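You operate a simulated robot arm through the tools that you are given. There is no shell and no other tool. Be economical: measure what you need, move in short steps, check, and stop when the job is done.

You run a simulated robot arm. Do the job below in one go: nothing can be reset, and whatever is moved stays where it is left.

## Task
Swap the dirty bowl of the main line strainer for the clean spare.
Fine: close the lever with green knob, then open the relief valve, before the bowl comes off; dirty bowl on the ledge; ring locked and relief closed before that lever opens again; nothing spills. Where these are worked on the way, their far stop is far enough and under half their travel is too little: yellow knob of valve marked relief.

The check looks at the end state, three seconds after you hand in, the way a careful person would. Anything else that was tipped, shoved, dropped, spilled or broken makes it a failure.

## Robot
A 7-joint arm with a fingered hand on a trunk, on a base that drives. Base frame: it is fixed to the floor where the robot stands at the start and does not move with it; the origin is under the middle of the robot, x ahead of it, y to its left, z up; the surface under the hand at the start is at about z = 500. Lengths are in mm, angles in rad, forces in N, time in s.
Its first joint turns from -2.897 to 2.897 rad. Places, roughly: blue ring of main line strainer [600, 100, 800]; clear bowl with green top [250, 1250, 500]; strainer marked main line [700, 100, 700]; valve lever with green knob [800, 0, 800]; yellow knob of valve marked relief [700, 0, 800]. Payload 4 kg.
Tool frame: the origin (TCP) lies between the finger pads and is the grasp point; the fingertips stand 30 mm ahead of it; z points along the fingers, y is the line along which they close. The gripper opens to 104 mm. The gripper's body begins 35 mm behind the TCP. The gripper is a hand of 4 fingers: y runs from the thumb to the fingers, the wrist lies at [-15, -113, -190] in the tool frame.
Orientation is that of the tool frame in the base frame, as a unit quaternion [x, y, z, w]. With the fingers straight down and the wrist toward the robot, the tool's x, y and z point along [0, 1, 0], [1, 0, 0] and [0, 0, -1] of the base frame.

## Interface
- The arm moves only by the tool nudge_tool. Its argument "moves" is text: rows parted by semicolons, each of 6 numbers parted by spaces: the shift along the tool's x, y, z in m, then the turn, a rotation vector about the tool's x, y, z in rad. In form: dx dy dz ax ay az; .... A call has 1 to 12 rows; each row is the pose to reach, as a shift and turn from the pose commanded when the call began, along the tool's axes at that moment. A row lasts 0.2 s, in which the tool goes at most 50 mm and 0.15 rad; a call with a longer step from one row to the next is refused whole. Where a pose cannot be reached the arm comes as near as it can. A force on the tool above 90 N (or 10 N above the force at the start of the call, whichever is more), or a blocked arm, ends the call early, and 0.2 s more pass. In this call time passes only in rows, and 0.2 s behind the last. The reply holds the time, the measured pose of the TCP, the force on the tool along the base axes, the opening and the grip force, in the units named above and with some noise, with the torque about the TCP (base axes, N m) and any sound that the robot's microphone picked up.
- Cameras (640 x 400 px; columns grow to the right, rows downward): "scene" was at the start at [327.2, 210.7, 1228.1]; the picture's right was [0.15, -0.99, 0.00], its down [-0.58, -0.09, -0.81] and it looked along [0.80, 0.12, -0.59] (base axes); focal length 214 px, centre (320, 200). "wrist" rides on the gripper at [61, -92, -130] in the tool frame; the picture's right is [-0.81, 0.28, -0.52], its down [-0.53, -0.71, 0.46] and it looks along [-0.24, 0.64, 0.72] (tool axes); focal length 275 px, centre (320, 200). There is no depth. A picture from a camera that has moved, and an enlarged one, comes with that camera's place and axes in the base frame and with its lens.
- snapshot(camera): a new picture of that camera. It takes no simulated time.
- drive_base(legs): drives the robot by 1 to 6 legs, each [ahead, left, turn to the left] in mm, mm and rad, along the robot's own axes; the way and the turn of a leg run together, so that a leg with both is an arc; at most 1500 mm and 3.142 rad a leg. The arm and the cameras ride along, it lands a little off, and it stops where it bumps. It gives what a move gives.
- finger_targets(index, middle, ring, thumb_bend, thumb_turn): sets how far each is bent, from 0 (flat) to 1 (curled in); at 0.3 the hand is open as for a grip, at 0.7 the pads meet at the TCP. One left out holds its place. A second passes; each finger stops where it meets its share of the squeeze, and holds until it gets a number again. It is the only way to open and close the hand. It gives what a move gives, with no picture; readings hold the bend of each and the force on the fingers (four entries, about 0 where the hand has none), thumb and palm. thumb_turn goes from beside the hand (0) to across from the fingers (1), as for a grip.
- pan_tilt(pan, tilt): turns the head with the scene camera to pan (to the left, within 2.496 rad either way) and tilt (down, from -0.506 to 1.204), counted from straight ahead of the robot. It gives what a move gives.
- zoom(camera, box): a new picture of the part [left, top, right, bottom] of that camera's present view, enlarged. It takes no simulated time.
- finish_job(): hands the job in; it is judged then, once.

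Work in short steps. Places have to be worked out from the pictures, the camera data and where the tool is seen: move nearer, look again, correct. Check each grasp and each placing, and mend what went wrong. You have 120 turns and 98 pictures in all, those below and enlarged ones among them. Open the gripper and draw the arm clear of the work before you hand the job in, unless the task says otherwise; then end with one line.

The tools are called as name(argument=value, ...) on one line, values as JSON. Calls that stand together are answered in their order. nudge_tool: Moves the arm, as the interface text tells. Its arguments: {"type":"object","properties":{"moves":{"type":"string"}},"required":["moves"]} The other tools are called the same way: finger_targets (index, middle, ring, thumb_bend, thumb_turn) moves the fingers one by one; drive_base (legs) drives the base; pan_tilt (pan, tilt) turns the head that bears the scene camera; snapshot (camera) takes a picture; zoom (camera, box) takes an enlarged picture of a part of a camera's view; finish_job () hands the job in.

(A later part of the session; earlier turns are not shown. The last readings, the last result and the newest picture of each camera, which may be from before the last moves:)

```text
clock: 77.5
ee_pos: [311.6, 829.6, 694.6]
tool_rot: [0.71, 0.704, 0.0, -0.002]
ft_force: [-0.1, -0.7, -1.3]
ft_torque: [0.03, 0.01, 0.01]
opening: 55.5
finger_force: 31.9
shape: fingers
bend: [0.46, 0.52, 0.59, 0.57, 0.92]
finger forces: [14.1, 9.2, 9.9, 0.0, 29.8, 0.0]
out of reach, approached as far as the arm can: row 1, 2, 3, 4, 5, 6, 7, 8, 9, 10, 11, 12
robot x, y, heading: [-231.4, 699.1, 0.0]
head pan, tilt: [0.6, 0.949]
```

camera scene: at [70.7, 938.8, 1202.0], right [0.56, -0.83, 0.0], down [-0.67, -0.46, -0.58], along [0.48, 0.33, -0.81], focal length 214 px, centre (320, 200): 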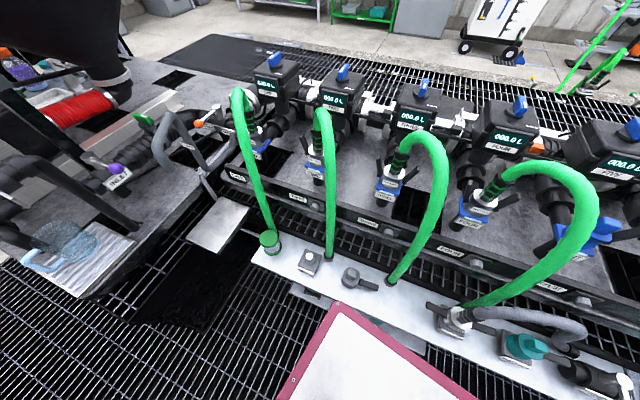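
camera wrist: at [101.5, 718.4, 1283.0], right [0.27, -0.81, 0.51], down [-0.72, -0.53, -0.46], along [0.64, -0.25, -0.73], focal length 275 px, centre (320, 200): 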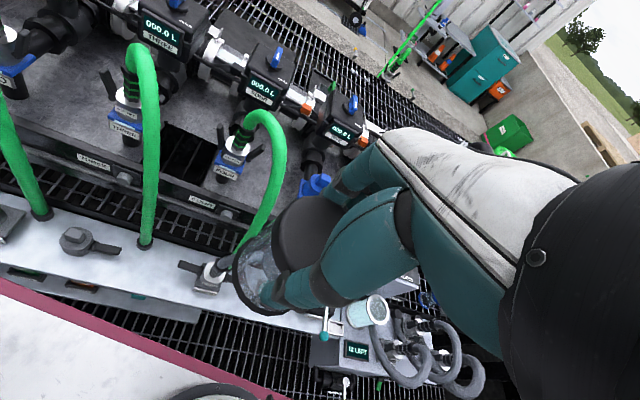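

Landed a bit off; correct to (296,803) and go to z≈640.

nudge_tool(moves="-0.027 -0.016 0 0 0 0; -0.027 -0.016 0.03 0 0 0; -0.027 -0.016 0.055 0 0 0; -0.027 -0.016 0.055 0 0 0")

snapshot(camera="scene")

```text
clock: 78.5
ee_pos: [299.0, 803.7, 639.8]
tool_rot: [0.71, 0.705, 0.001, -0.002]
ft_force: [-0.2, -0.1, -0.8]
ft_torque: [-0.03, 0.03, -0.01]
opening: 55.6
finger_force: 31.4
shape: fingers
bend: [0.46, 0.52, 0.59, 0.57, 0.92]
finger forces: [14.0, 9.2, 9.9, 0.0, 29.6, 0.0]
out of reach, approached as far as the arm can: row 1, 2
robot x, y, heading: [-232.8, 702.4, 0.0]
head pan, tilt: [0.6, 0.949]
```

```text
32 pictures are left
camera scene: at [70.8, 938.9, 1201.9], right [0.56, -0.83, 0.0], down [-0.67, -0.46, -0.58], along [0.48, 0.33, -0.81], focal length 214 px, centre (320, 200)
```

scene: 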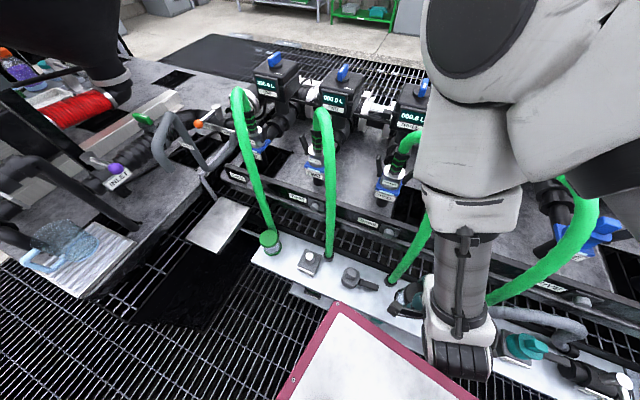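

The arm hides the bowl; check with the wrist camera.

zoom(camera="wrist", box=[100, 120, 420, 380])

```text
1.54 times, centred on (260, 250) of wrist
camera zoom: at [208.0, 863.5, 769.5], right [0.27, -0.81, 0.51], down [-0.72, -0.53, -0.46], along [0.64, -0.25, -0.73], focal length 424 px, centre (412, 123)
```

zoom: 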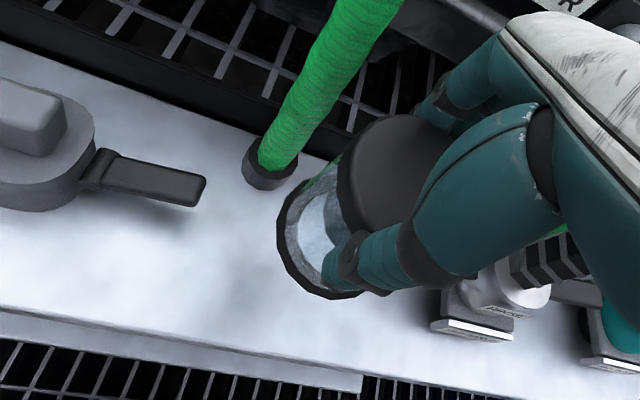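

Landing spot is clear on all sides. Lower to ~586, then creep.

nudge_tool(moves="0 0 0.025 0 0 0; 0 0 0.045 0 0 0; 0 0 0.054 0 0 0; 0 0 0.054 0 0 0")

nudge_tool(moves="0 0 0.003 0 0 0; 0 0 0.006 0 0 0; 0 0 0.006 0 0 0")

```text
clock: 79.5
ee_pos: [299.5, 803.1, 586.5]
tool_rot: [0.71, 0.705, 0.002, -0.002]
ft_force: [-0.2, -0.3, -1.9]
ft_torque: [-0.04, -0.02, 0.04]
opening: 55.4
finger_force: 31.2
shape: fingers
bend: [0.46, 0.52, 0.59, 0.57, 0.92]
finger forces: [14.0, 9.3, 10.1, 0.0, 29.6, 0.1]
robot x, y, heading: [-229.5, 700.2, -0.002]
head pan, tilt: [0.6, 0.949]
```

```text
clock: 80.3
ee_pos: [300.7, 803.3, 581.9]
tool_rot: [0.71, 0.704, 0.002, -0.002]
ft_force: [-0.2, 0.9, -1.4]
ft_torque: [0.0, 0.0, 0.0]
opening: 55.6
finger_force: 31.5
shape: fingers
bend: [0.46, 0.52, 0.59, 0.57, 0.92]
finger forces: [14.0, 9.3, 10.0, 0.0, 29.6, 0.1]
robot x, y, heading: [-230.2, 700.1, -0.005]
head pan, tilt: [0.6, 0.949]
```

nudge_tool(moves="0 0 0.003 0 0 0; 0 0 0.006 0 0 0; 0 0 0.008 0 0 0")

zoom(camera="wrist", box=[100, 120, 420, 380])

```text
clock: 81.1
ee_pos: [300.5, 803.1, 573.8]
tool_rot: [0.709, 0.705, 0.001, -0.002]
ft_force: [-0.8, -0.8, -1.8]
ft_torque: [-0.01, -0.02, 0.02]
opening: 55.7
finger_force: 31.2
shape: fingers
bend: [0.46, 0.52, 0.59, 0.57, 0.92]
finger forces: [14.0, 9.2, 10.0, 0.0, 29.6, 0.0]
robot x, y, heading: [-228.9, 703.0, -0.002]
head pan, tilt: [0.6, 0.949]
```

```text
1.54 times, centred on (260, 250) of wrist
camera zoom: at [209.2, 863.6, 702.6], right [0.27, -0.81, 0.51], down [-0.72, -0.53, -0.46], along [0.64, -0.25, -0.73], focal length 424 px, centre (412, 123)
```

zoom: 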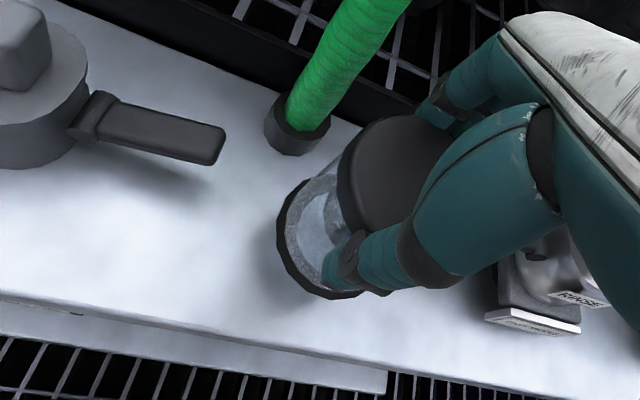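

No contact yet. Keep creeping.

nudge_tool(moves="0 0 0.004 0 0 0; 0 0 0.008 0 0 0; 0 0 0.010 0 0 0")

nudge_tool(moves="0 0 0.003 0 0 0; 0 0 0.006 0 0 0; 0 0 0.006 0 0 0")

```text
clock: 81.9
ee_pos: [300.0, 802.2, 564.5]
tool_rot: [0.711, 0.704, 0.002, -0.002]
ft_force: [0.1, -0.4, -2.6]
ft_torque: [0.02, 0.0, -0.01]
opening: 55.5
finger_force: 31.5
shape: fingers
bend: [0.46, 0.52, 0.59, 0.57, 0.92]
finger forces: [14.0, 9.2, 9.9, 0.0, 29.6, 0.0]
robot x, y, heading: [-232.4, 703.9, -0.004]
head pan, tilt: [0.6, 0.949]
```

```text
clock: 82.7
ee_pos: [299.8, 804.5, 557.4]
tool_rot: [0.709, 0.705, 0.002, -0.002]
ft_force: [0.0, -0.8, -1.2]
ft_torque: [-0.05, 0.01, -0.01]
opening: 55.5
finger_force: 31.8
shape: fingers
bend: [0.46, 0.52, 0.59, 0.57, 0.92]
finger forces: [14.0, 9.2, 10.0, 0.0, 29.5, 0.1]
robot x, y, heading: [-232.2, 703.8, -0.001]
head pan, tilt: [0.6, 0.949]
```

nudge_tool(moves="0 0 0.003 0 0 0; 0 0 0.006 0 0 0; 0 0 0.006 0 0 0")

zoom(camera="wrist", box=[100, 120, 420, 380])

```text
clock: 83.5
ee_pos: [299.7, 804.4, 550.7]
tool_rot: [0.709, 0.705, 0.002, -0.002]
ft_force: [-1.1, -0.2, -1.1]
ft_torque: [0.0, 0.0, 0.0]
opening: 55.5
finger_force: 31.1
shape: fingers
bend: [0.46, 0.52, 0.59, 0.57, 0.92]
finger forces: [14.0, 9.2, 10.0, 0.0, 29.7, 0.0]
robot x, y, heading: [-228.9, 697.3, -0.002]
head pan, tilt: [0.6, 0.949]
```

```text
1.54 times, centred on (260, 250) of wrist
camera zoom: at [208.4, 864.7, 680.8], right [0.27, -0.81, 0.51], down [-0.72, -0.53, -0.46], along [0.64, -0.25, -0.73], focal length 424 px, centre (412, 123)
```

zoom: 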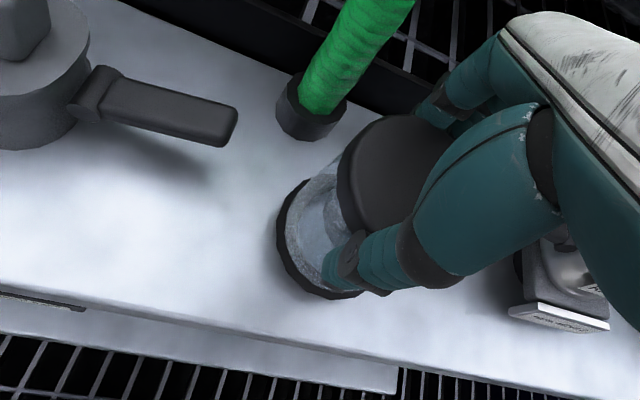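

Triangulating the hose collar puts the ledge at z≈460–470, so ~10 mm more. Creep on.

nudge_tool(moves="0 0 0.003 0 0 0; 0 0 0.006 0 0 0; 0 0 0.006 0 0 0")

nudge_tool(moves="0 0 0.002 0 0 0; 0 0 0.004 0 0 0; 0 0 0.004 0 0 0")

```text
clock: 84.3
ee_pos: [299.5, 804.3, 546.2]
tool_rot: [0.71, 0.704, 0.002, -0.002]
ft_force: [-0.4, 1.1, 4.3]
ft_torque: [-0.08, -0.11, -0.02]
opening: 55.6
finger_force: 31.8
shape: fingers
bend: [0.46, 0.52, 0.59, 0.57, 0.92]
finger forces: [13.7, 8.9, 10.7, 0.0, 30.0, 0.0]
robot x, y, heading: [-230.8, 698.9, -0.0]
head pan, tilt: [0.6, 0.949]
```

```text
clock: 85.1
ee_pos: [300.9, 804.6, 543.5]
tool_rot: [0.709, 0.705, 0.003, -0.002]
ft_force: [-0.2, 7.8, 32.0]
ft_torque: [0.04, -0.35, 0.22]
opening: 55.1
finger_force: 33.4
shape: fingers
bend: [0.46, 0.52, 0.59, 0.58, 0.91]
finger forces: [13.8, 10.4, 11.0, 0.0, 31.6, 0.1]
robot x, y, heading: [-228.9, 699.3, -0.002]
head pan, tilt: [0.6, 0.949]
```

Contact felt (32 N). Ease 3 mm and release.

nudge_tool(moves="0 0 -0.003 0 0 0; 0 0 -0.003 0 0 0")

finger_targets(index=0.3, middle=0.3, ring=0.3, thumb_bend=0.3)

nudge_tool(moves="0 0 -0.02 0 0 0; 0 0 -0.06 0 0 0; 0 0 -0.1 0 0 0; 0 0 -0.14 0 0 0; 0 0 -0.18 0 0 0; 0 0 -0.2 0 0 0")

snapshot(camera="wrist")

```text
clock: 85.7
ee_pos: [299.1, 802.1, 543.6]
tool_rot: [0.711, 0.703, 0.0, -0.002]
ft_force: [-0.3, 0.6, -1.9]
ft_torque: [0.0, 0.0, 0.02]
opening: 55.3
finger_force: 32.8
shape: fingers
bend: [0.45, 0.52, 0.59, 0.58, 0.91]
finger forces: [14.9, 9.5, 11.5, 0.1, 29.5, 0.1]
robot x, y, heading: [-231.8, 700.3, -0.002]
head pan, tilt: [0.6, 0.949]
```

```text
clock: 86.7
ee_pos: [298.7, 803.1, 544.1]
tool_rot: [0.709, 0.705, 0.003, -0.002]
ft_force: [0.5, -0.2, 0.2]
ft_torque: [-0.04, 0.01, 0.02]
opening: 102.6
finger_force: 0.1
shape: fingers
bend: [0.3, 0.3, 0.3, 0.3, 0.97]
finger forces: [0.0, 0.0, 0.1, 0.0, 0.0, 0.0]
robot x, y, heading: [-231.1, 696.2, -0.005]
head pan, tilt: [0.6, 0.949]
```

```text
clock: 88.1
ee_pos: [325.4, 836.7, 722.2]
tool_rot: [0.71, 0.704, 0.001, -0.002]
ft_force: [-0.3, 0.4, -0.3]
ft_torque: [-0.03, -0.02, 0.0]
opening: 102.7
finger_force: 0.1
shape: fingers
bend: [0.3, 0.3, 0.3, 0.3, 0.97]
finger forces: [0.0, 0.0, 0.0, 0.0, 0.0, 0.0]
out of reach, approached as far as the arm can: row 4, 5, 6
robot x, y, heading: [-225.8, 699.4, -0.002]
head pan, tilt: [0.6, 0.949]
```

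```text
28 pictures are left
camera wrist: at [234.5, 898.0, 851.6], right [0.27, -0.81, 0.51], down [-0.72, -0.53, -0.46], along [0.64, -0.25, -0.73], focal length 275 px, centre (320, 200)
```

wrist: 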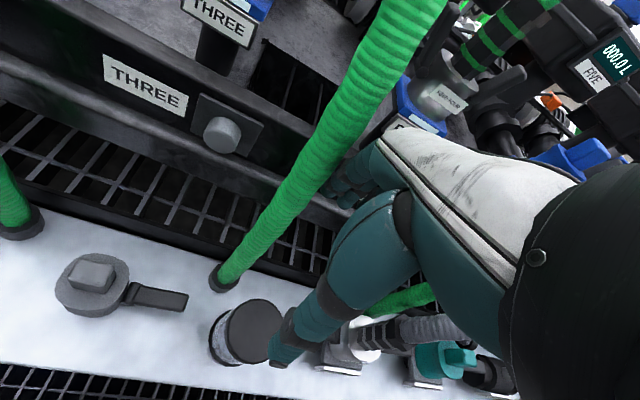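

The dirty bowl stands upright on the ledge. The hoses make sideways arm moves risky, so I back the base 150 mm and turn left 0.8 rad in place.

drive_base(legs=[[-150, 0, 0], [0, 0, 0.8]])

pan_tilt(pan=0.0, tilt=0.8)

snapshot(camera="scene")

```text
clock: 91.6
ee_pos: [-98.1, 1200.2, 721.7]
tool_rot: [0.373, 0.928, 0.001, -0.001]
ft_force: [-0.7, 0.6, 0.2]
ft_torque: [-0.02, -0.01, 0.01]
opening: 102.8
finger_force: 0.2
shape: fingers
bend: [0.3, 0.3, 0.3, 0.3, 0.97]
finger forces: [0.0, 0.0, 0.0, 0.1, 0.0, 0.0]
robot x, y, heading: [-382.2, 700.6, 0.812]
head pan, tilt: [0.6, 0.949]
```

```text
clock: 92.6
ee_pos: [-99.1, 1200.2, 722.5]
tool_rot: [0.373, 0.928, 0.001, -0.002]
ft_force: [-0.3, -0.6, -0.3]
ft_torque: [-0.02, -0.02, 0.01]
opening: 103.1
finger_force: 0.1
shape: fingers
bend: [0.3, 0.3, 0.3, 0.3, 0.97]
finger forces: [0.1, 0.1, 0.0, 0.1, 0.1, 0.0]
robot x, y, heading: [-385.0, 702.8, 0.811]
head pan, tilt: [0.0, 0.799]
```

```text
27 pictures are left
camera scene: at [-305.5, 1069.6, 1213.5], right [0.73, -0.69, 0.0], down [-0.49, -0.52, -0.7], along [0.48, 0.51, -0.72], focal length 214 px, centre (320, 200)
```

scene: 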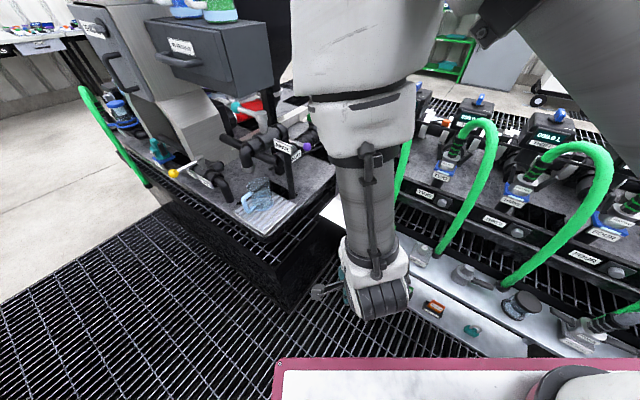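

Dirty bowl still upright. Move toward the spare, stopping short at ~(150,1215), while turning the hand so the fingers avoid hose one.

nudge_tool(moves="-0.024 0.026 0 0 0 -0.134; -0.048 0.052 0 0 0 -0.268; -0.072 0.078 0 0 0 -0.4; -0.097 0.105 0 0 0 -0.535; -0.121 0.131 0 0 0 -0.67; -0.145 0.157 0 0 0 -0.8; -0.169 0.183 0 0 0 -0.94; -0.169 0.183 0 0 0 -0.94")

snapshot(camera="wrist")

```text
clock: 94.4
ee_pos: [152.2, 1213.8, 720.2]
tool_rot: [-0.089, 0.996, 0.001, -0.001]
ft_force: [1.4, 0.3, -0.9]
ft_torque: [-0.01, -0.04, 0.02]
opening: 103.0
finger_force: 0.0
shape: fingers
bend: [0.3, 0.3, 0.3, 0.3, 0.97]
finger forces: [0.0, 0.0, 0.1, 0.0, 0.0, 0.0]
out of reach, approached as far as the arm can: row 1, 2
robot x, y, heading: [-380.1, 702.6, 0.811]
head pan, tilt: [0.0, 0.799]
```

```text
26 pictures are left
camera wrist: at [107.4, 1111.7, 849.0], right [0.75, 0.41, 0.52], down [0.65, -0.61, -0.46], along [0.12, 0.68, -0.72], focal length 275 px, centre (320, 200)
```

wrist: 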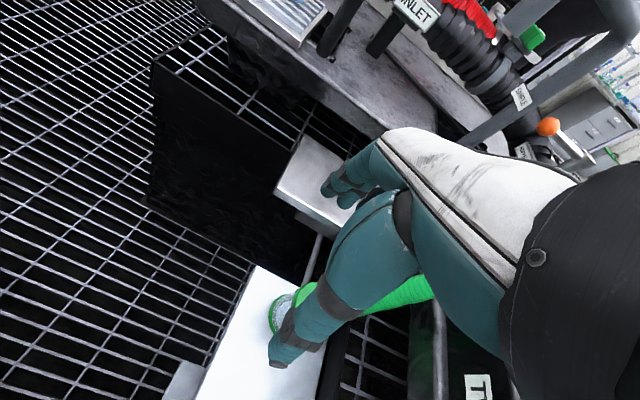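

Spare confirmed at ≈(227,1256). Move over it and lower to z≈640, then check.

nudge_tool(moves="-0.041 0.014 0 0 0 0; -0.082 0.028 0.01 0 0 0; -0.082 0.028 0.045 0 0 0; -0.082 0.028 0.08 0 0 0; -0.082 0.028 0.08 0 0 0")

snapshot(camera="wrist")

zoom(camera="scene", box=[330, 150, 490, 270])

```text
clock: 95.6
ee_pos: [224.8, 1256.7, 641.1]
tool_rot: [-0.089, 0.996, 0.002, -0.002]
ft_force: [-0.4, 0.6, -0.4]
ft_torque: [0.0, 0.06, 0.0]
opening: 103.1
finger_force: 0.0
shape: fingers
bend: [0.3, 0.3, 0.3, 0.3, 0.97]
finger forces: [0.1, 0.0, 0.0, 0.0, 0.0, 0.0]
robot x, y, heading: [-383.7, 703.2, 0.81]
head pan, tilt: [0.0, 0.799]
```

```text
25 pictures are left
camera wrist: at [181.0, 1155.3, 770.1], right [0.75, 0.41, 0.52], down [0.65, -0.61, -0.46], along [0.12, 0.68, -0.72], focal length 275 px, centre (320, 200)
```

wrist: 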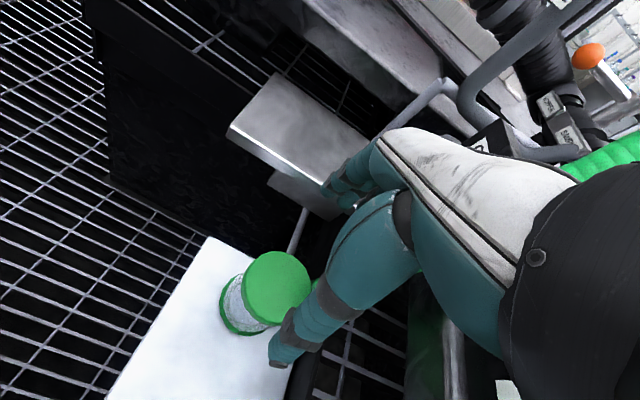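

```text
3.33 times, centred on (410, 210) of scene
camera zoom: at [-305.3, 1069.5, 1213.5], right [0.73, -0.69, 0.0], down [-0.49, -0.52, -0.7], along [0.48, 0.51, -0.72], focal length 715 px, centre (20, 167)
```

zoom: 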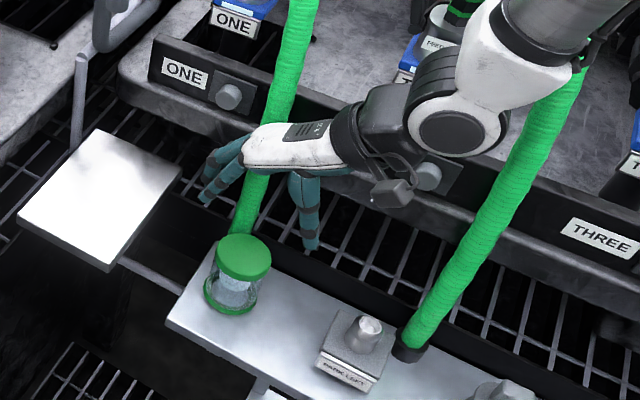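

Cap centre ≈(227,1252). Small correction, lower to the same grip height (TCP z≈547).

nudge_tool(moves="-0.001 -0.004 0.03 0 0 0; -0.001 -0.004 0.06 0 0 0; -0.001 -0.004 0.08 0 0 0; -0.001 -0.004 0.094 0 0 0; -0.001 -0.004 0.094 0 0 0")

zoom(camera="scene", box=[330, 170, 490, 290])

zoom(camera="wrist", box=[140, 150, 400, 370])

```text
clock: 96.8
ee_pos: [225.4, 1255.3, 545.4]
tool_rot: [-0.088, 0.996, 0.002, -0.002]
ft_force: [0.5, 0.1, -0.2]
ft_torque: [0.0, -0.01, -0.02]
opening: 103.0
finger_force: 0.1
shape: fingers
bend: [0.3, 0.3, 0.3, 0.3, 0.97]
finger forces: [0.0, 0.0, 0.1, 0.0, 0.0, 0.1]
robot x, y, heading: [-381.5, 702.8, 0.813]
head pan, tilt: [0.0, 0.799]
```

```text
3.33 times, centred on (410, 230) of scene
camera zoom: at [-305.4, 1069.5, 1213.5], right [0.73, -0.69, 0.0], down [-0.49, -0.52, -0.7], along [0.48, 0.51, -0.72], focal length 715 px, centre (20, 100)
```

zoom: 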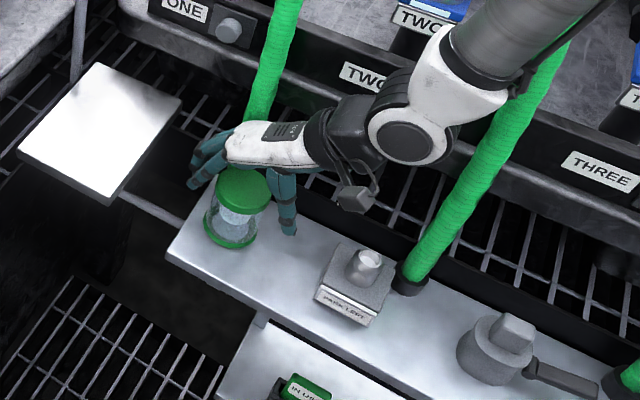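

```text
1.82 times, centred on (270, 260) of wrist
camera zoom: at [181.8, 1152.8, 674.6], right [0.75, 0.41, 0.52], down [0.65, -0.61, -0.46], along [0.12, 0.68, -0.72], focal length 500 px, centre (411, 91)
```

zoom: 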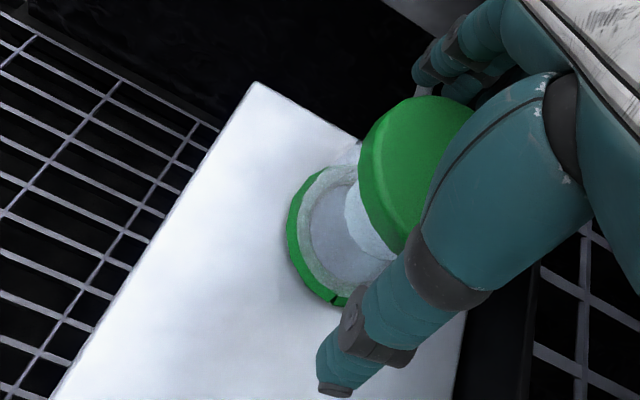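

Very similar view to the first grasp; shift 5 mm in +x for the same relative pose, then close.

nudge_tool(moves="-0.005 -0.001 -0.001 0 0 0; -0.005 -0.001 -0.001 0 0 0")

finger_targets(index=0.7, middle=0.7, ring=0.7, thumb_bend=0.8)

zoom(camera="wrist", box=[140, 150, 400, 370])

```text
clock: 97.4
ee_pos: [231.2, 1254.9, 547.3]
tool_rot: [-0.088, 0.996, 0.001, -0.002]
ft_force: [-0.8, -1.3, 0.8]
ft_torque: [-0.03, -0.01, 0.05]
opening: 102.7
finger_force: 0.0
shape: fingers
bend: [0.3, 0.3, 0.3, 0.3, 0.97]
finger forces: [0.1, 0.0, 0.1, 0.0, 0.0, 0.0]
robot x, y, heading: [-379.9, 693.6, 0.812]
head pan, tilt: [0.0, 0.799]
```

```text
clock: 98.4
ee_pos: [229.9, 1254.2, 547.4]
tool_rot: [-0.087, 0.996, 0.002, -0.001]
ft_force: [-0.5, 1.5, 3.2]
ft_torque: [0.33, -0.03, 0.06]
opening: 59.1
finger_force: 28.0
shape: fingers
bend: [0.55, 0.59, 0.59, 0.47, 0.93]
finger forces: [10.4, 9.8, 8.6, 0.1, 27.6, 0.0]
robot x, y, heading: [-380.6, 705.0, 0.812]
head pan, tilt: [0.0, 0.799]
```

```text
1.82 times, centred on (270, 260) of wrist
camera zoom: at [187.0, 1152.2, 676.1], right [0.75, 0.41, 0.52], down [0.65, -0.61, -0.46], along [0.12, 0.68, -0.72], focal length 500 px, centre (411, 91)
```

zoom: 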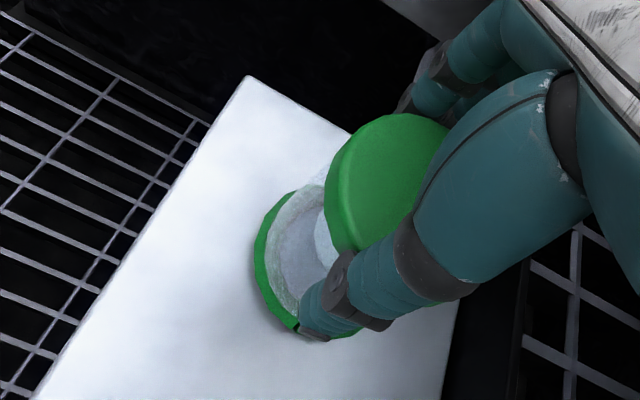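

Gripped (28 N each side), bowl shifted ≈12 mm toward the thumb in the hand. Lift straight up.

nudge_tool(moves="0 0 -0.01 0 0 0; 0 0 -0.03 0 0 0; 0 0 -0.06 0 0 0; 0 0 -0.1 0 0 0; 0 0 -0.14 0 0 0; 0 0 -0.18 0 0 0; 0.03 0 -0.21 0 0 0; 0.07 0 -0.22 0 0 0; 0.11 0 -0.22 0 0 0")

snapshot(camera="wrist")

```text
clock: 100.4
ee_pos: [123.7, 1234.0, 767.6]
tool_rot: [-0.086, 0.996, 0.001, -0.001]
ft_force: [0.4, -0.3, -1.1]
ft_torque: [0.01, 0.04, 0.0]
opening: 59.2
finger_force: 27.3
shape: fingers
bend: [0.55, 0.59, 0.6, 0.47, 0.93]
finger forces: [10.0, 8.8, 8.0, 0.0, 27.6, 0.1]
robot x, y, heading: [-383.5, 700.6, 0.811]
head pan, tilt: [0.0, 0.799]
```

```text
20 pictures are left
camera wrist: at [79.4, 1131.2, 897.0], right [0.75, 0.41, 0.52], down [0.65, -0.61, -0.46], along [0.13, 0.68, -0.72], focal length 275 px, centre (320, 200)
```

wrist: 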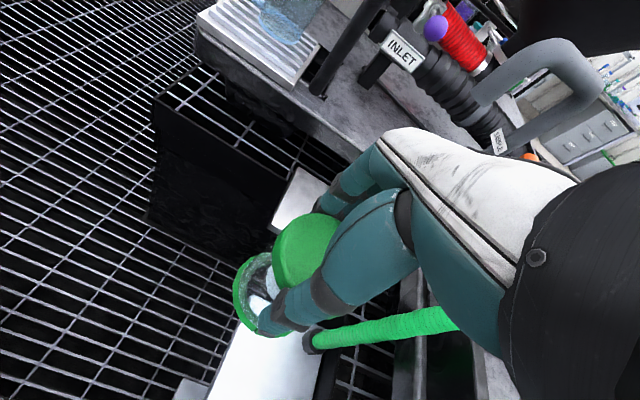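

Spare secured. Raise to ~1120 and turn the hand back to straight.

nudge_tool(moves="0 0 -0.04 0 0 0.1; 0 0 -0.08 0 0 0.2; 0 0 -0.12 0 0 0.3; 0 0 -0.16 0 0 0.4; 0 0 -0.2 0 0 0.5; 0 0 -0.24 0 0 0.6; 0 0 -0.28 0 0 0.72; 0 0 -0.32 0 0 0.84; 0 0 -0.35 0 0 0.94; 0 0 -0.35 0 0 0.94")

nudge_tool(moves="0 -0.04 -0.01 0 0 0; 0 -0.08 -0.02 0 0 0; 0 -0.12 -0.03 0 0 0; 0 -0.16 -0.03 0 0 0; 0 -0.2 -0.03 0 0 0; 0 -0.24 -0.03 0 0 0; 0 -0.28 -0.03 0 0 0; 0 -0.28 -0.03 0 0 0")

```text
clock: 102.6
ee_pos: [124.2, 1233.1, 1115.5]
tool_rot: [0.373, 0.928, 0.0, -0.003]
ft_force: [0.0, -0.2, -0.7]
ft_torque: [0.01, -0.03, -0.03]
opening: 58.6
finger_force: 26.3
shape: fingers
bend: [0.56, 0.6, 0.6, 0.47, 0.93]
finger forces: [10.0, 8.7, 7.8, 0.1, 27.2, 0.1]
robot x, y, heading: [-384.1, 701.7, 0.812]
head pan, tilt: [0.0, 0.799]
```

```text
clock: 104.4
ee_pos: [-67.9, 1033.0, 1146.3]
tool_rot: [0.373, 0.928, 0.0, -0.002]
ft_force: [-0.7, -0.5, -1.7]
ft_torque: [0.03, -0.01, 0.02]
opening: 58.7
finger_force: 27.2
shape: fingers
bend: [0.56, 0.6, 0.6, 0.47, 0.93]
finger forces: [10.0, 8.7, 7.8, 0.1, 27.3, 0.0]
robot x, y, heading: [-382.5, 698.5, 0.816]
head pan, tilt: [0.0, 0.799]
```

Tucked. Turn right to heading 0, drive back to the starting place.

drive_base(legs=[[0, 0, -0.812], [0, -700, 0], [382, 0, 0]])

pan_tilt(pan=-0.25, tilt=0.75)

snapshot(camera="scene")

```text
clock: 112.4
ee_pos: [451.5, -1.6, 1146.0]
tool_rot: [0.71, 0.705, 0.0, -0.001]
ft_force: [0.7, -0.6, -1.8]
ft_torque: [0.01, -0.03, 0.01]
opening: 58.6
finger_force: 26.2
shape: fingers
bend: [0.56, 0.6, 0.6, 0.47, 0.93]
finger forces: [9.8, 8.6, 7.7, 0.0, 26.7, 0.0]
robot x, y, heading: [-3.1, -3.4, -0.004]
head pan, tilt: [0.0, 0.799]
```

```text
clock: 113.1
ee_pos: [452.0, -1.7, 1145.8]
tool_rot: [0.71, 0.705, 0.002, -0.001]
ft_force: [0.2, 0.2, -1.6]
ft_torque: [0.0, -0.01, 0.02]
opening: 58.6
finger_force: 27.1
shape: fingers
bend: [0.56, 0.6, 0.6, 0.47, 0.93]
finger forces: [9.7, 8.7, 7.7, 0.0, 26.7, 0.0]
robot x, y, heading: [-7.9, -0.5, -0.001]
head pan, tilt: [-0.25, 0.75]
```

```text
19 pictures are left
camera scene: at [316.8, 175.0, 1217.5], right [-0.25, -0.97, 0.0], down [-0.66, 0.17, -0.73], along [0.71, -0.18, -0.68], focal length 214 px, centre (320, 200)
```

scene: 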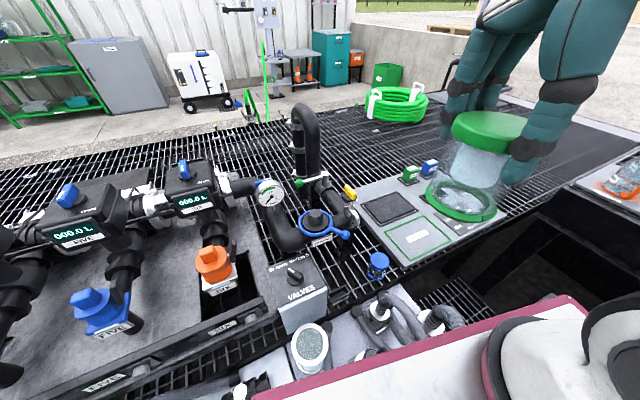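

Back in place. Carry the spare over the housing at TCP ≈(714,95,955) to check alignment.

nudge_tool(moves="0.014 0.037 0 0 0 0; 0.028 0.075 0 0 0 0; 0.042 0.112 0 0 0 0; 0.056 0.15 0.01 0 0 0; 0.07 0.187 0.025 0 0 0; 0.084 0.225 0.045 0 0 0; 0.097 0.262 0.07 0 0 0; 0.097 0.262 0.11 0 0 0; 0.097 0.262 0.15 0 0 0; 0.097 0.262 0.185 0 0 0; 0.097 0.262 0.185 0 0 0")

zoom(camera="scene", box=[250, 140, 390, 245])

zoom(camera="wrist", box=[140, 150, 400, 370])

```text
clock: 115.5
ee_pos: [713.2, 95.8, 959.9]
tool_rot: [0.708, 0.706, 0.001, -0.002]
ft_force: [-0.1, -0.2, -2.9]
ft_torque: [0.02, -0.02, 0.0]
opening: 58.2
finger_force: 26.2
shape: fingers
bend: [0.56, 0.6, 0.6, 0.47, 0.93]
finger forces: [9.8, 8.4, 7.7, 0.0, 26.6, 0.0]
robot x, y, heading: [-5.5, 0.2, 0.005]
head pan, tilt: [-0.25, 0.75]
```

```text
3.81 times, centred on (320, 192) of scene
camera zoom: at [316.8, 175.0, 1217.5], right [-0.25, -0.97, 0.0], down [-0.66, 0.17, -0.73], along [0.71, -0.18, -0.68], focal length 817 px, centre (320, 229)
```

zoom: 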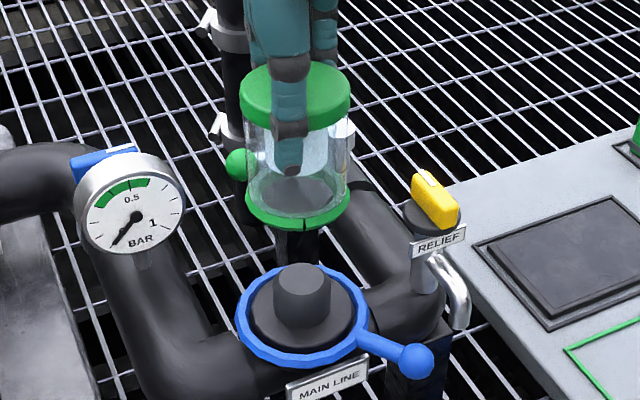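

```text
1.82 times, centred on (270, 260) of wrist
camera zoom: at [621.5, 155.6, 1090.3], right [0.27, -0.81, 0.51], down [-0.72, -0.53, -0.46], along [0.64, -0.24, -0.73], focal length 500 px, centre (411, 91)
```

zoom: 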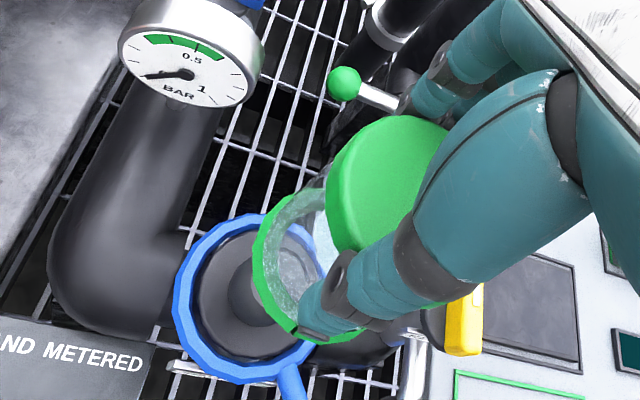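

I check the housing and ring for any index mark.

zoom(camera="scene", box=[295, 180, 359, 228])

```text
8.33 times, centred on (327, 204) of scene
camera zoom: at [316.8, 175.0, 1217.5], right [-0.25, -0.97, 0.0], down [-0.66, 0.17, -0.73], along [0.71, -0.18, -0.68], focal length 1787 px, centre (262, 167)
```

zoom: 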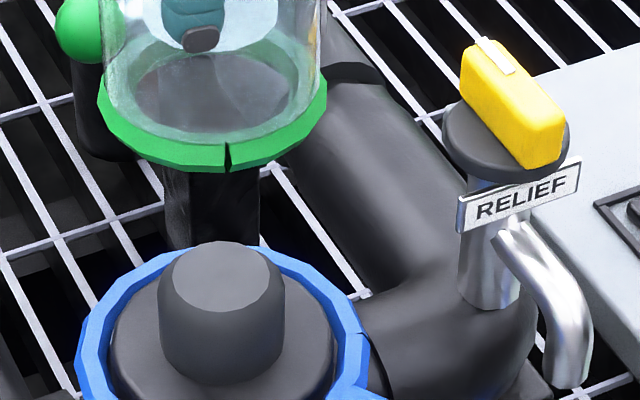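

No keying (just a mesh seam). Alignment looks within a few mm. Lower to just above the housing and re-check.

nudge_tool(moves="-0.001 0.001 0.03 0 0 0; -0.002 0.001 0.055 0 0 0; -0.002 0.001 0.07 0 0 0; -0.002 0.001 0.07 0 0 0")

zoom(camera="scene", box=[280, 165, 360, 225])

```text
clock: 116.5
ee_pos: [716.0, 93.7, 890.9]
tool_rot: [0.709, 0.705, 0.001, -0.001]
ft_force: [0.2, -0.9, -2.6]
ft_torque: [0.01, -0.02, 0.01]
opening: 58.5
finger_force: 25.6
shape: fingers
bend: [0.56, 0.6, 0.6, 0.47, 0.93]
finger forces: [9.8, 8.6, 7.6, 0.0, 26.5, 0.0]
robot x, y, heading: [-3.5, -3.4, -0.001]
head pan, tilt: [-0.25, 0.75]
```

```text
6.67 times, centred on (320, 195) of scene
camera zoom: at [316.8, 174.9, 1217.5], right [-0.25, -0.97, 0.0], down [-0.66, 0.17, -0.73], along [0.71, -0.18, -0.68], focal length 1430 px, centre (320, 233)
```

zoom: 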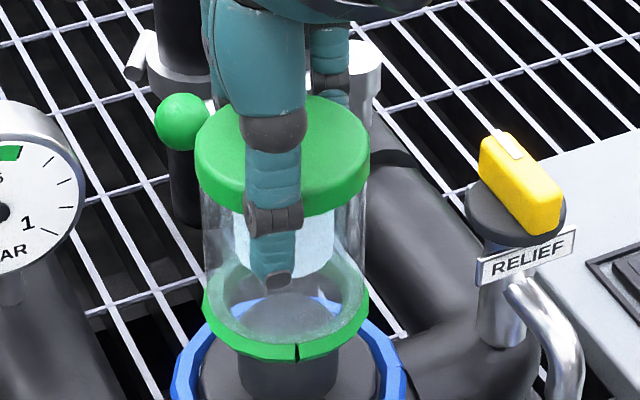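

Column alignment is good; in x I judge the bowl ~4 mm too far ahead, so shift −x 4 mm and descend in small steps watching forces.

nudge_tool(moves="-0.001 -0.004 0.004 0 0 0; -0.001 -0.004 0.01 0 0 0; -0.001 -0.004 0.016 0 0 0; -0.001 -0.004 0.022 0 0 0; -0.001 -0.004 0.022 0 0 0")

zoom(camera="scene", box=[280, 165, 360, 225])

```text
clock: 117.7
ee_pos: [711.7, 93.1, 869.3]
tool_rot: [0.709, 0.705, 0.001, -0.002]
ft_force: [6.3, -0.5, 0.8]
ft_torque: [-0.08, -0.54, -0.01]
opening: 58.6
finger_force: 28.4
shape: fingers
bend: [0.56, 0.6, 0.6, 0.47, 0.93]
finger forces: [12.0, 10.2, 9.0, 0.1, 25.5, 0.1]
robot x, y, heading: [-7.4, -0.9, -0.003]
head pan, tilt: [-0.25, 0.75]
```

```text
6.67 times, centred on (320, 195) of scene
camera zoom: at [317.0, 174.9, 1217.5], right [-0.25, -0.97, 0.0], down [-0.66, 0.17, -0.73], along [0.71, -0.18, -0.68], focal length 1430 px, centre (320, 233)
```

zoom: 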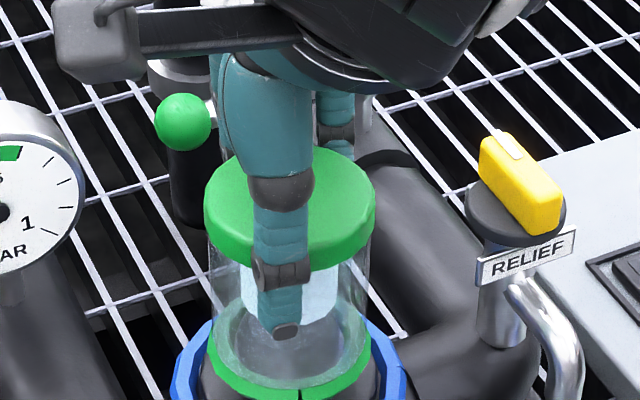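

Side force +6 N in x: the bowl touches the core; shift +x 3 mm and continue down.

nudge_tool(moves="0 0.003 0 0 0 0; 0 0.003 0.004 0 0 0; 0 0.003 0.008 0 0 0; 0 0.003 0.012 0 0 0; 0 0.003 0.012 0 0 0")

```text
clock: 118.9
ee_pos: [713.6, 92.1, 858.0]
tool_rot: [0.71, 0.704, 0.001, -0.001]
ft_force: [4.1, -0.7, -0.7]
ft_torque: [-0.06, -0.46, 0.05]
opening: 58.7
finger_force: 28.2
shape: fingers
bend: [0.56, 0.6, 0.6, 0.47, 0.93]
finger forces: [11.4, 9.9, 8.6, 0.0, 25.6, 0.0]
robot x, y, heading: [-5.3, 0.8, -0.004]
head pan, tilt: [-0.25, 0.75]
```

Force lessened; shift another 2 mm in +x and lower to seat.

nudge_tool(moves="0 0.002 0.002 0 0 0; 0 0.002 0.005 0 0 0; 0 0.002 0.008 0 0 0; 0 0.002 0.008 0 0 0")

zoom(camera="scene", box=[280, 175, 360, 235])

```text
clock: 119.9
ee_pos: [716.3, 92.3, 850.9]
tool_rot: [0.709, 0.705, 0.003, -0.001]
ft_force: [-1.0, 2.0, 19.8]
ft_torque: [-0.11, -0.29, 0.02]
opening: 59.1
finger_force: 28.7
shape: fingers
bend: [0.56, 0.6, 0.6, 0.47, 0.93]
finger forces: [9.8, 9.1, 8.3, 0.0, 30.0, 0.0]
robot x, y, heading: [-7.9, 0.1, 0.0]
head pan, tilt: [-0.25, 0.75]
```

```text
6.67 times, centred on (320, 205) of scene
camera zoom: at [316.1, 175.0, 1217.7], right [-0.25, -0.97, 0.0], down [-0.66, 0.17, -0.73], along [0.71, -0.18, -0.68], focal length 1430 px, centre (320, 167)
```

zoom: 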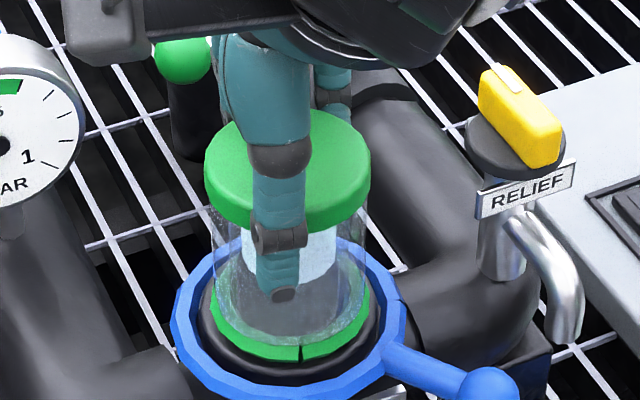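

Seated (20 N at z≈851, same as the old bowl). Release and lift clear.

nudge_tool(moves="0 0 -0.002 0 0 0; 0 0 -0.002 0 0 0")

finger_targets(index=0.3, middle=0.3, ring=0.3, thumb_bend=0.3)

nudge_tool(moves="0 -0.008 -0.02 0 0 0; 0 -0.008 -0.06 0 0 0; 0 -0.008 -0.1 0 0 0; 0 -0.008 -0.14 0 0 0; -0.03 -0.015 -0.16 0 0 0; -0.07 -0.02 -0.16 0 0 0; -0.11 -0.03 -0.16 0 0 0")

zoom(camera="scene", box=[270, 155, 370, 230])

```text
clock: 120.5
ee_pos: [716.0, 91.2, 851.5]
tool_rot: [0.71, 0.704, 0.0, -0.002]
ft_force: [3.2, 0.9, 4.2]
ft_torque: [-0.06, -0.43, 0.09]
opening: 59.1
finger_force: 27.6
shape: fingers
bend: [0.56, 0.6, 0.6, 0.47, 0.93]
finger forces: [10.8, 9.3, 8.6, 0.0, 25.4, 0.1]
robot x, y, heading: [-4.5, -0.8, -0.003]
head pan, tilt: [-0.25, 0.75]
```

```text
clock: 121.5
ee_pos: [715.6, 91.6, 852.0]
tool_rot: [0.71, 0.704, 0.001, -0.001]
ft_force: [1.3, 0.1, 0.0]
ft_torque: [0.02, 0.04, -0.02]
opening: 102.8
finger_force: 0.1
shape: fingers
bend: [0.3, 0.3, 0.3, 0.3, 0.97]
finger forces: [0.0, 0.0, 0.0, 0.0, 0.0, 0.0]
robot x, y, heading: [-4.1, -3.2, -0.002]
head pan, tilt: [-0.25, 0.75]
```

```text
clock: 123.1
ee_pos: [684.4, -18.2, 1011.2]
tool_rot: [0.709, 0.706, 0.001, -0.001]
ft_force: [0.2, -0.9, -0.5]
ft_torque: [0.03, -0.01, 0.03]
opening: 102.8
finger_force: 0.1
shape: fingers
bend: [0.3, 0.3, 0.3, 0.3, 0.97]
finger forces: [0.0, 0.1, 0.0, 0.1, 0.1, 0.1]
robot x, y, heading: [-2.6, -2.6, -0.004]
head pan, tilt: [-0.25, 0.75]
```

```text
5.33 times, centred on (320, 192) of scene
camera zoom: at [316.8, 175.2, 1217.4], right [-0.25, -0.97, 0.0], down [-0.66, 0.17, -0.73], along [0.71, -0.18, -0.68], focal length 1144 px, centre (320, 240)
```

zoom: 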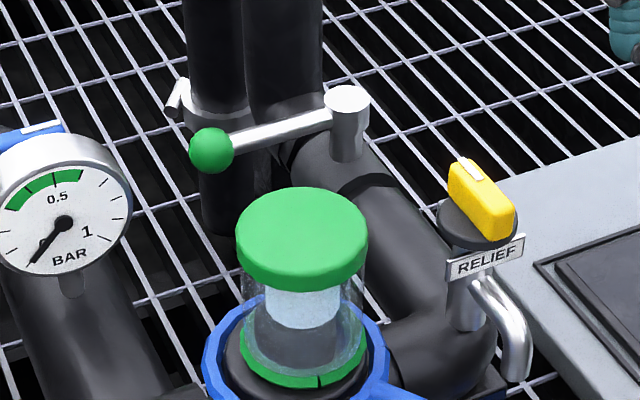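

Spare seated upright. Now relock the ring by pushing the ball back (+y) with the closed hand in standard orientation, from its −y side. Close the hand and move to (608,-20), lowering to z≈775.

finger_targets(index=0.72, middle=0.72, ring=0.72, thumb_bend=0.7)

nudge_tool(moves="0 -0.038 0.01 0 0 0; -0.002 -0.076 0.03 0 0 0; -0.002 -0.076 0.075 0 0 0; -0.002 -0.076 0.12 0 0 0; -0.002 -0.076 0.165 0 0 0; -0.002 -0.076 0.205 0 0 0; -0.002 -0.076 0.236 0 0 0; -0.002 -0.076 0.236 0 0 0")

zoom(camera="scene", box=[260, 165, 400, 270])

```text
clock: 124.1
ee_pos: [685.9, -18.4, 1011.0]
tool_rot: [0.71, 0.704, 0.001, -0.002]
ft_force: [-0.8, -0.7, 0.0]
ft_torque: [0.03, -0.01, 0.04]
opening: 0.1
finger_force: 0.0
shape: fingers
bend: [0.72, 0.72, 0.72, 0.69, 0.97]
finger forces: [0.0, 0.0, 0.0, 0.0, 0.0, 0.1]
robot x, y, heading: [-3.4, -4.1, 0.005]
head pan, tilt: [-0.25, 0.75]
```

```text
clock: 125.9
ee_pos: [662.8, -0.3, 761.9]
tool_rot: [0.71, 0.704, 0.001, -0.001]
ft_force: [-3.7, -1.3, -1.7]
ft_torque: [0.04, -0.11, -0.1]
opening: 0.2
finger_force: 2.0
shape: fingers
bend: [0.72, 0.72, 0.72, 0.69, 0.98]
finger forces: [0.0, 4.1, 0.0, 0.0, 0.0, 0.0]
out of reach, approached as far as the arm can: row 2, 3, 4, 5, 6, 7, 8
robot x, y, heading: [-6.9, 1.6, -0.002]
head pan, tilt: [-0.25, 0.75]
```

```text
3.81 times, centred on (330, 218) of scene
camera zoom: at [316.8, 174.7, 1217.5], right [-0.25, -0.97, 0.0], down [-0.66, 0.17, -0.73], along [0.71, -0.18, -0.68], focal length 817 px, centre (282, 133)
```

zoom: 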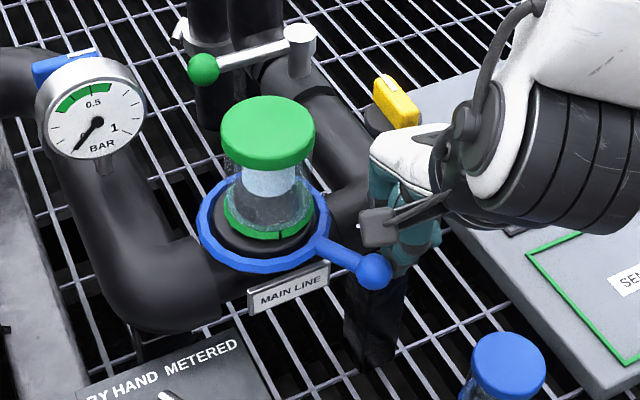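

Too close to the robot for this pose. Lift a little, then back the base 70 mm so the hand is over (600,-15).

nudge_tool(moves="0 0 -0.04 0 0 0; -0.018 0 -0.08 0 0 0; -0.018 0 -0.08 0 0 0")

drive_base(legs=[[-70, 0, 0]])

```text
clock: 126.7
ee_pos: [680.6, -14.9, 843.3]
tool_rot: [0.709, 0.705, 0.003, 0.001]
ft_force: [-9.2, -1.3, 18.8]
ft_torque: [-0.16, -0.48, -0.13]
opening: 0.0
finger_force: 10.3
shape: fingers
bend: [0.72, 0.73, 0.72, 0.69, 0.97]
finger forces: [1.1, 18.7, 0.0, 0.0, 0.0, 0.1]
out of reach, approached as far as the arm can: row 1, 2, 3
robot x, y, heading: [-1.4, -3.3, -0.004]
head pan, tilt: [-0.25, 0.75]
```

```text
clock: 127.7
ee_pos: [610.3, -14.6, 841.8]
tool_rot: [0.709, 0.705, 0.001, -0.002]
ft_force: [0.8, -0.4, 0.9]
ft_torque: [-0.01, 0.02, 0.01]
opening: 0.0
finger_force: 0.0
shape: fingers
bend: [0.72, 0.72, 0.72, 0.69, 0.97]
finger forces: [0.0, 0.0, 0.0, 0.1, 0.1, 0.0]
robot x, y, heading: [-75.4, -2.4, -0.003]
head pan, tilt: [-0.25, 0.75]
```

Clear now at (610,-15,842). Lower to z≈774 and push +y along the arc.

nudge_tool(moves="-0.005 0 0.03 0 0 0; -0.005 0 0.068 0 0 0; 0.01 0 0.068 0 0 0; 0.02 -0.002 0.068 0 0 0; 0.03 -0.004 0.068 0 0 0; 0.045 -0.006 0.068 0 0 0; 0.06 -0.007 0.068 0 0 0; 0.075 -0.007 0.068 0 0 0")

zoom(camera="scene", box=[250, 150, 410, 270])

```text
clock: 129.5
ee_pos: [603.6, 60.6, 775.2]
tool_rot: [0.709, 0.705, 0.002, -0.002]
ft_force: [-13.8, -6.1, 17.0]
ft_torque: [-0.19, -0.12, -0.12]
opening: 0.1
finger_force: 11.6
shape: fingers
bend: [0.72, 0.74, 0.72, 0.68, 0.97]
finger forces: [4.0, 19.1, 0.0, 0.0, 0.0, 0.1]
robot x, y, heading: [-74.0, -3.9, -0.002]
head pan, tilt: [-0.25, 0.75]
```

```text
3.33 times, centred on (330, 210) of scene
camera zoom: at [247.8, 174.6, 1217.7], right [-0.25, -0.97, 0.0], down [-0.66, 0.17, -0.73], along [0.71, -0.18, -0.68], focal length 715 px, centre (287, 167)
```

zoom: 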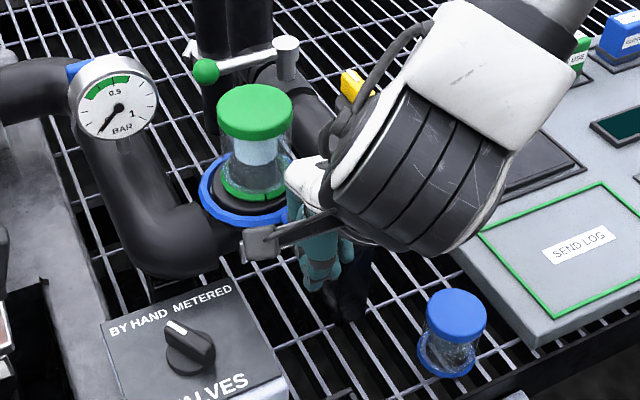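

Force is mostly −x/+z: fingers lie against the handle rather than behind it. Look with the wrist camera.

snapshot(camera="wrist")

```text
9 pictures are left
camera wrist: at [512.7, 120.8, 904.6], right [0.27, -0.81, 0.51], down [-0.72, -0.53, -0.46], along [0.64, -0.24, -0.73], focal length 275 px, centre (320, 200)
```

wrist: 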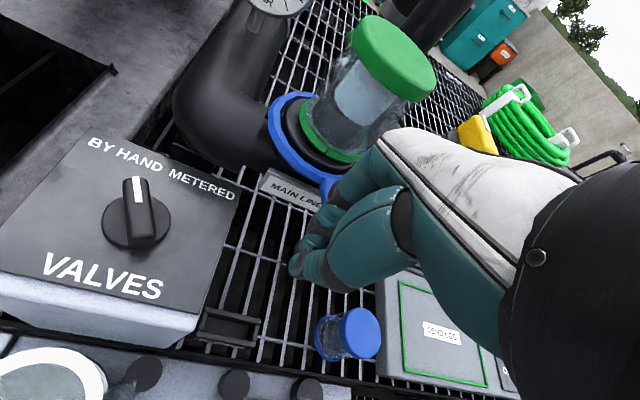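

The handle has turned to ~192°, fingers riding partly over the ball. Back off, go 15 mm lower and push on.

nudge_tool(moves="-0.02 0 -0.005 0 0 0; -0.045 0 0 0 0 0; -0.045 0.004 0.016 0 0 0; -0.03 0.004 0.016 0 0 0; -0.018 0.003 0.016 0 0 0; -0.006 0.002 0.016 0 0 0; 0.006 0.001 0.016 0 0 0; 0.016 0.001 0.016 0 0 0; 0.025 0.002 0.016 0 0 0")

```text
clock: 130.9
ee_pos: [595.2, 44.9, 757.6]
tool_rot: [0.709, 0.705, -0.005, -0.005]
ft_force: [-44.0, -24.8, 51.9]
ft_torque: [0.01, -1.35, -0.67]
opening: 0.0
finger_force: 45.3
shape: fingers
bend: [0.72, 0.73, 0.72, 0.65, 0.97]
finger forces: [37.5, 52.4, 0.0, 0.1, 0.0, 0.0]
robot x, y, heading: [-75.0, 1.9, -0.008]
head pan, tilt: [-0.25, 0.75]
stopped in row 6: the force on the tool passed its limit at 92 N (the readings are from after the stop); the commanded pose is now the measured one
```

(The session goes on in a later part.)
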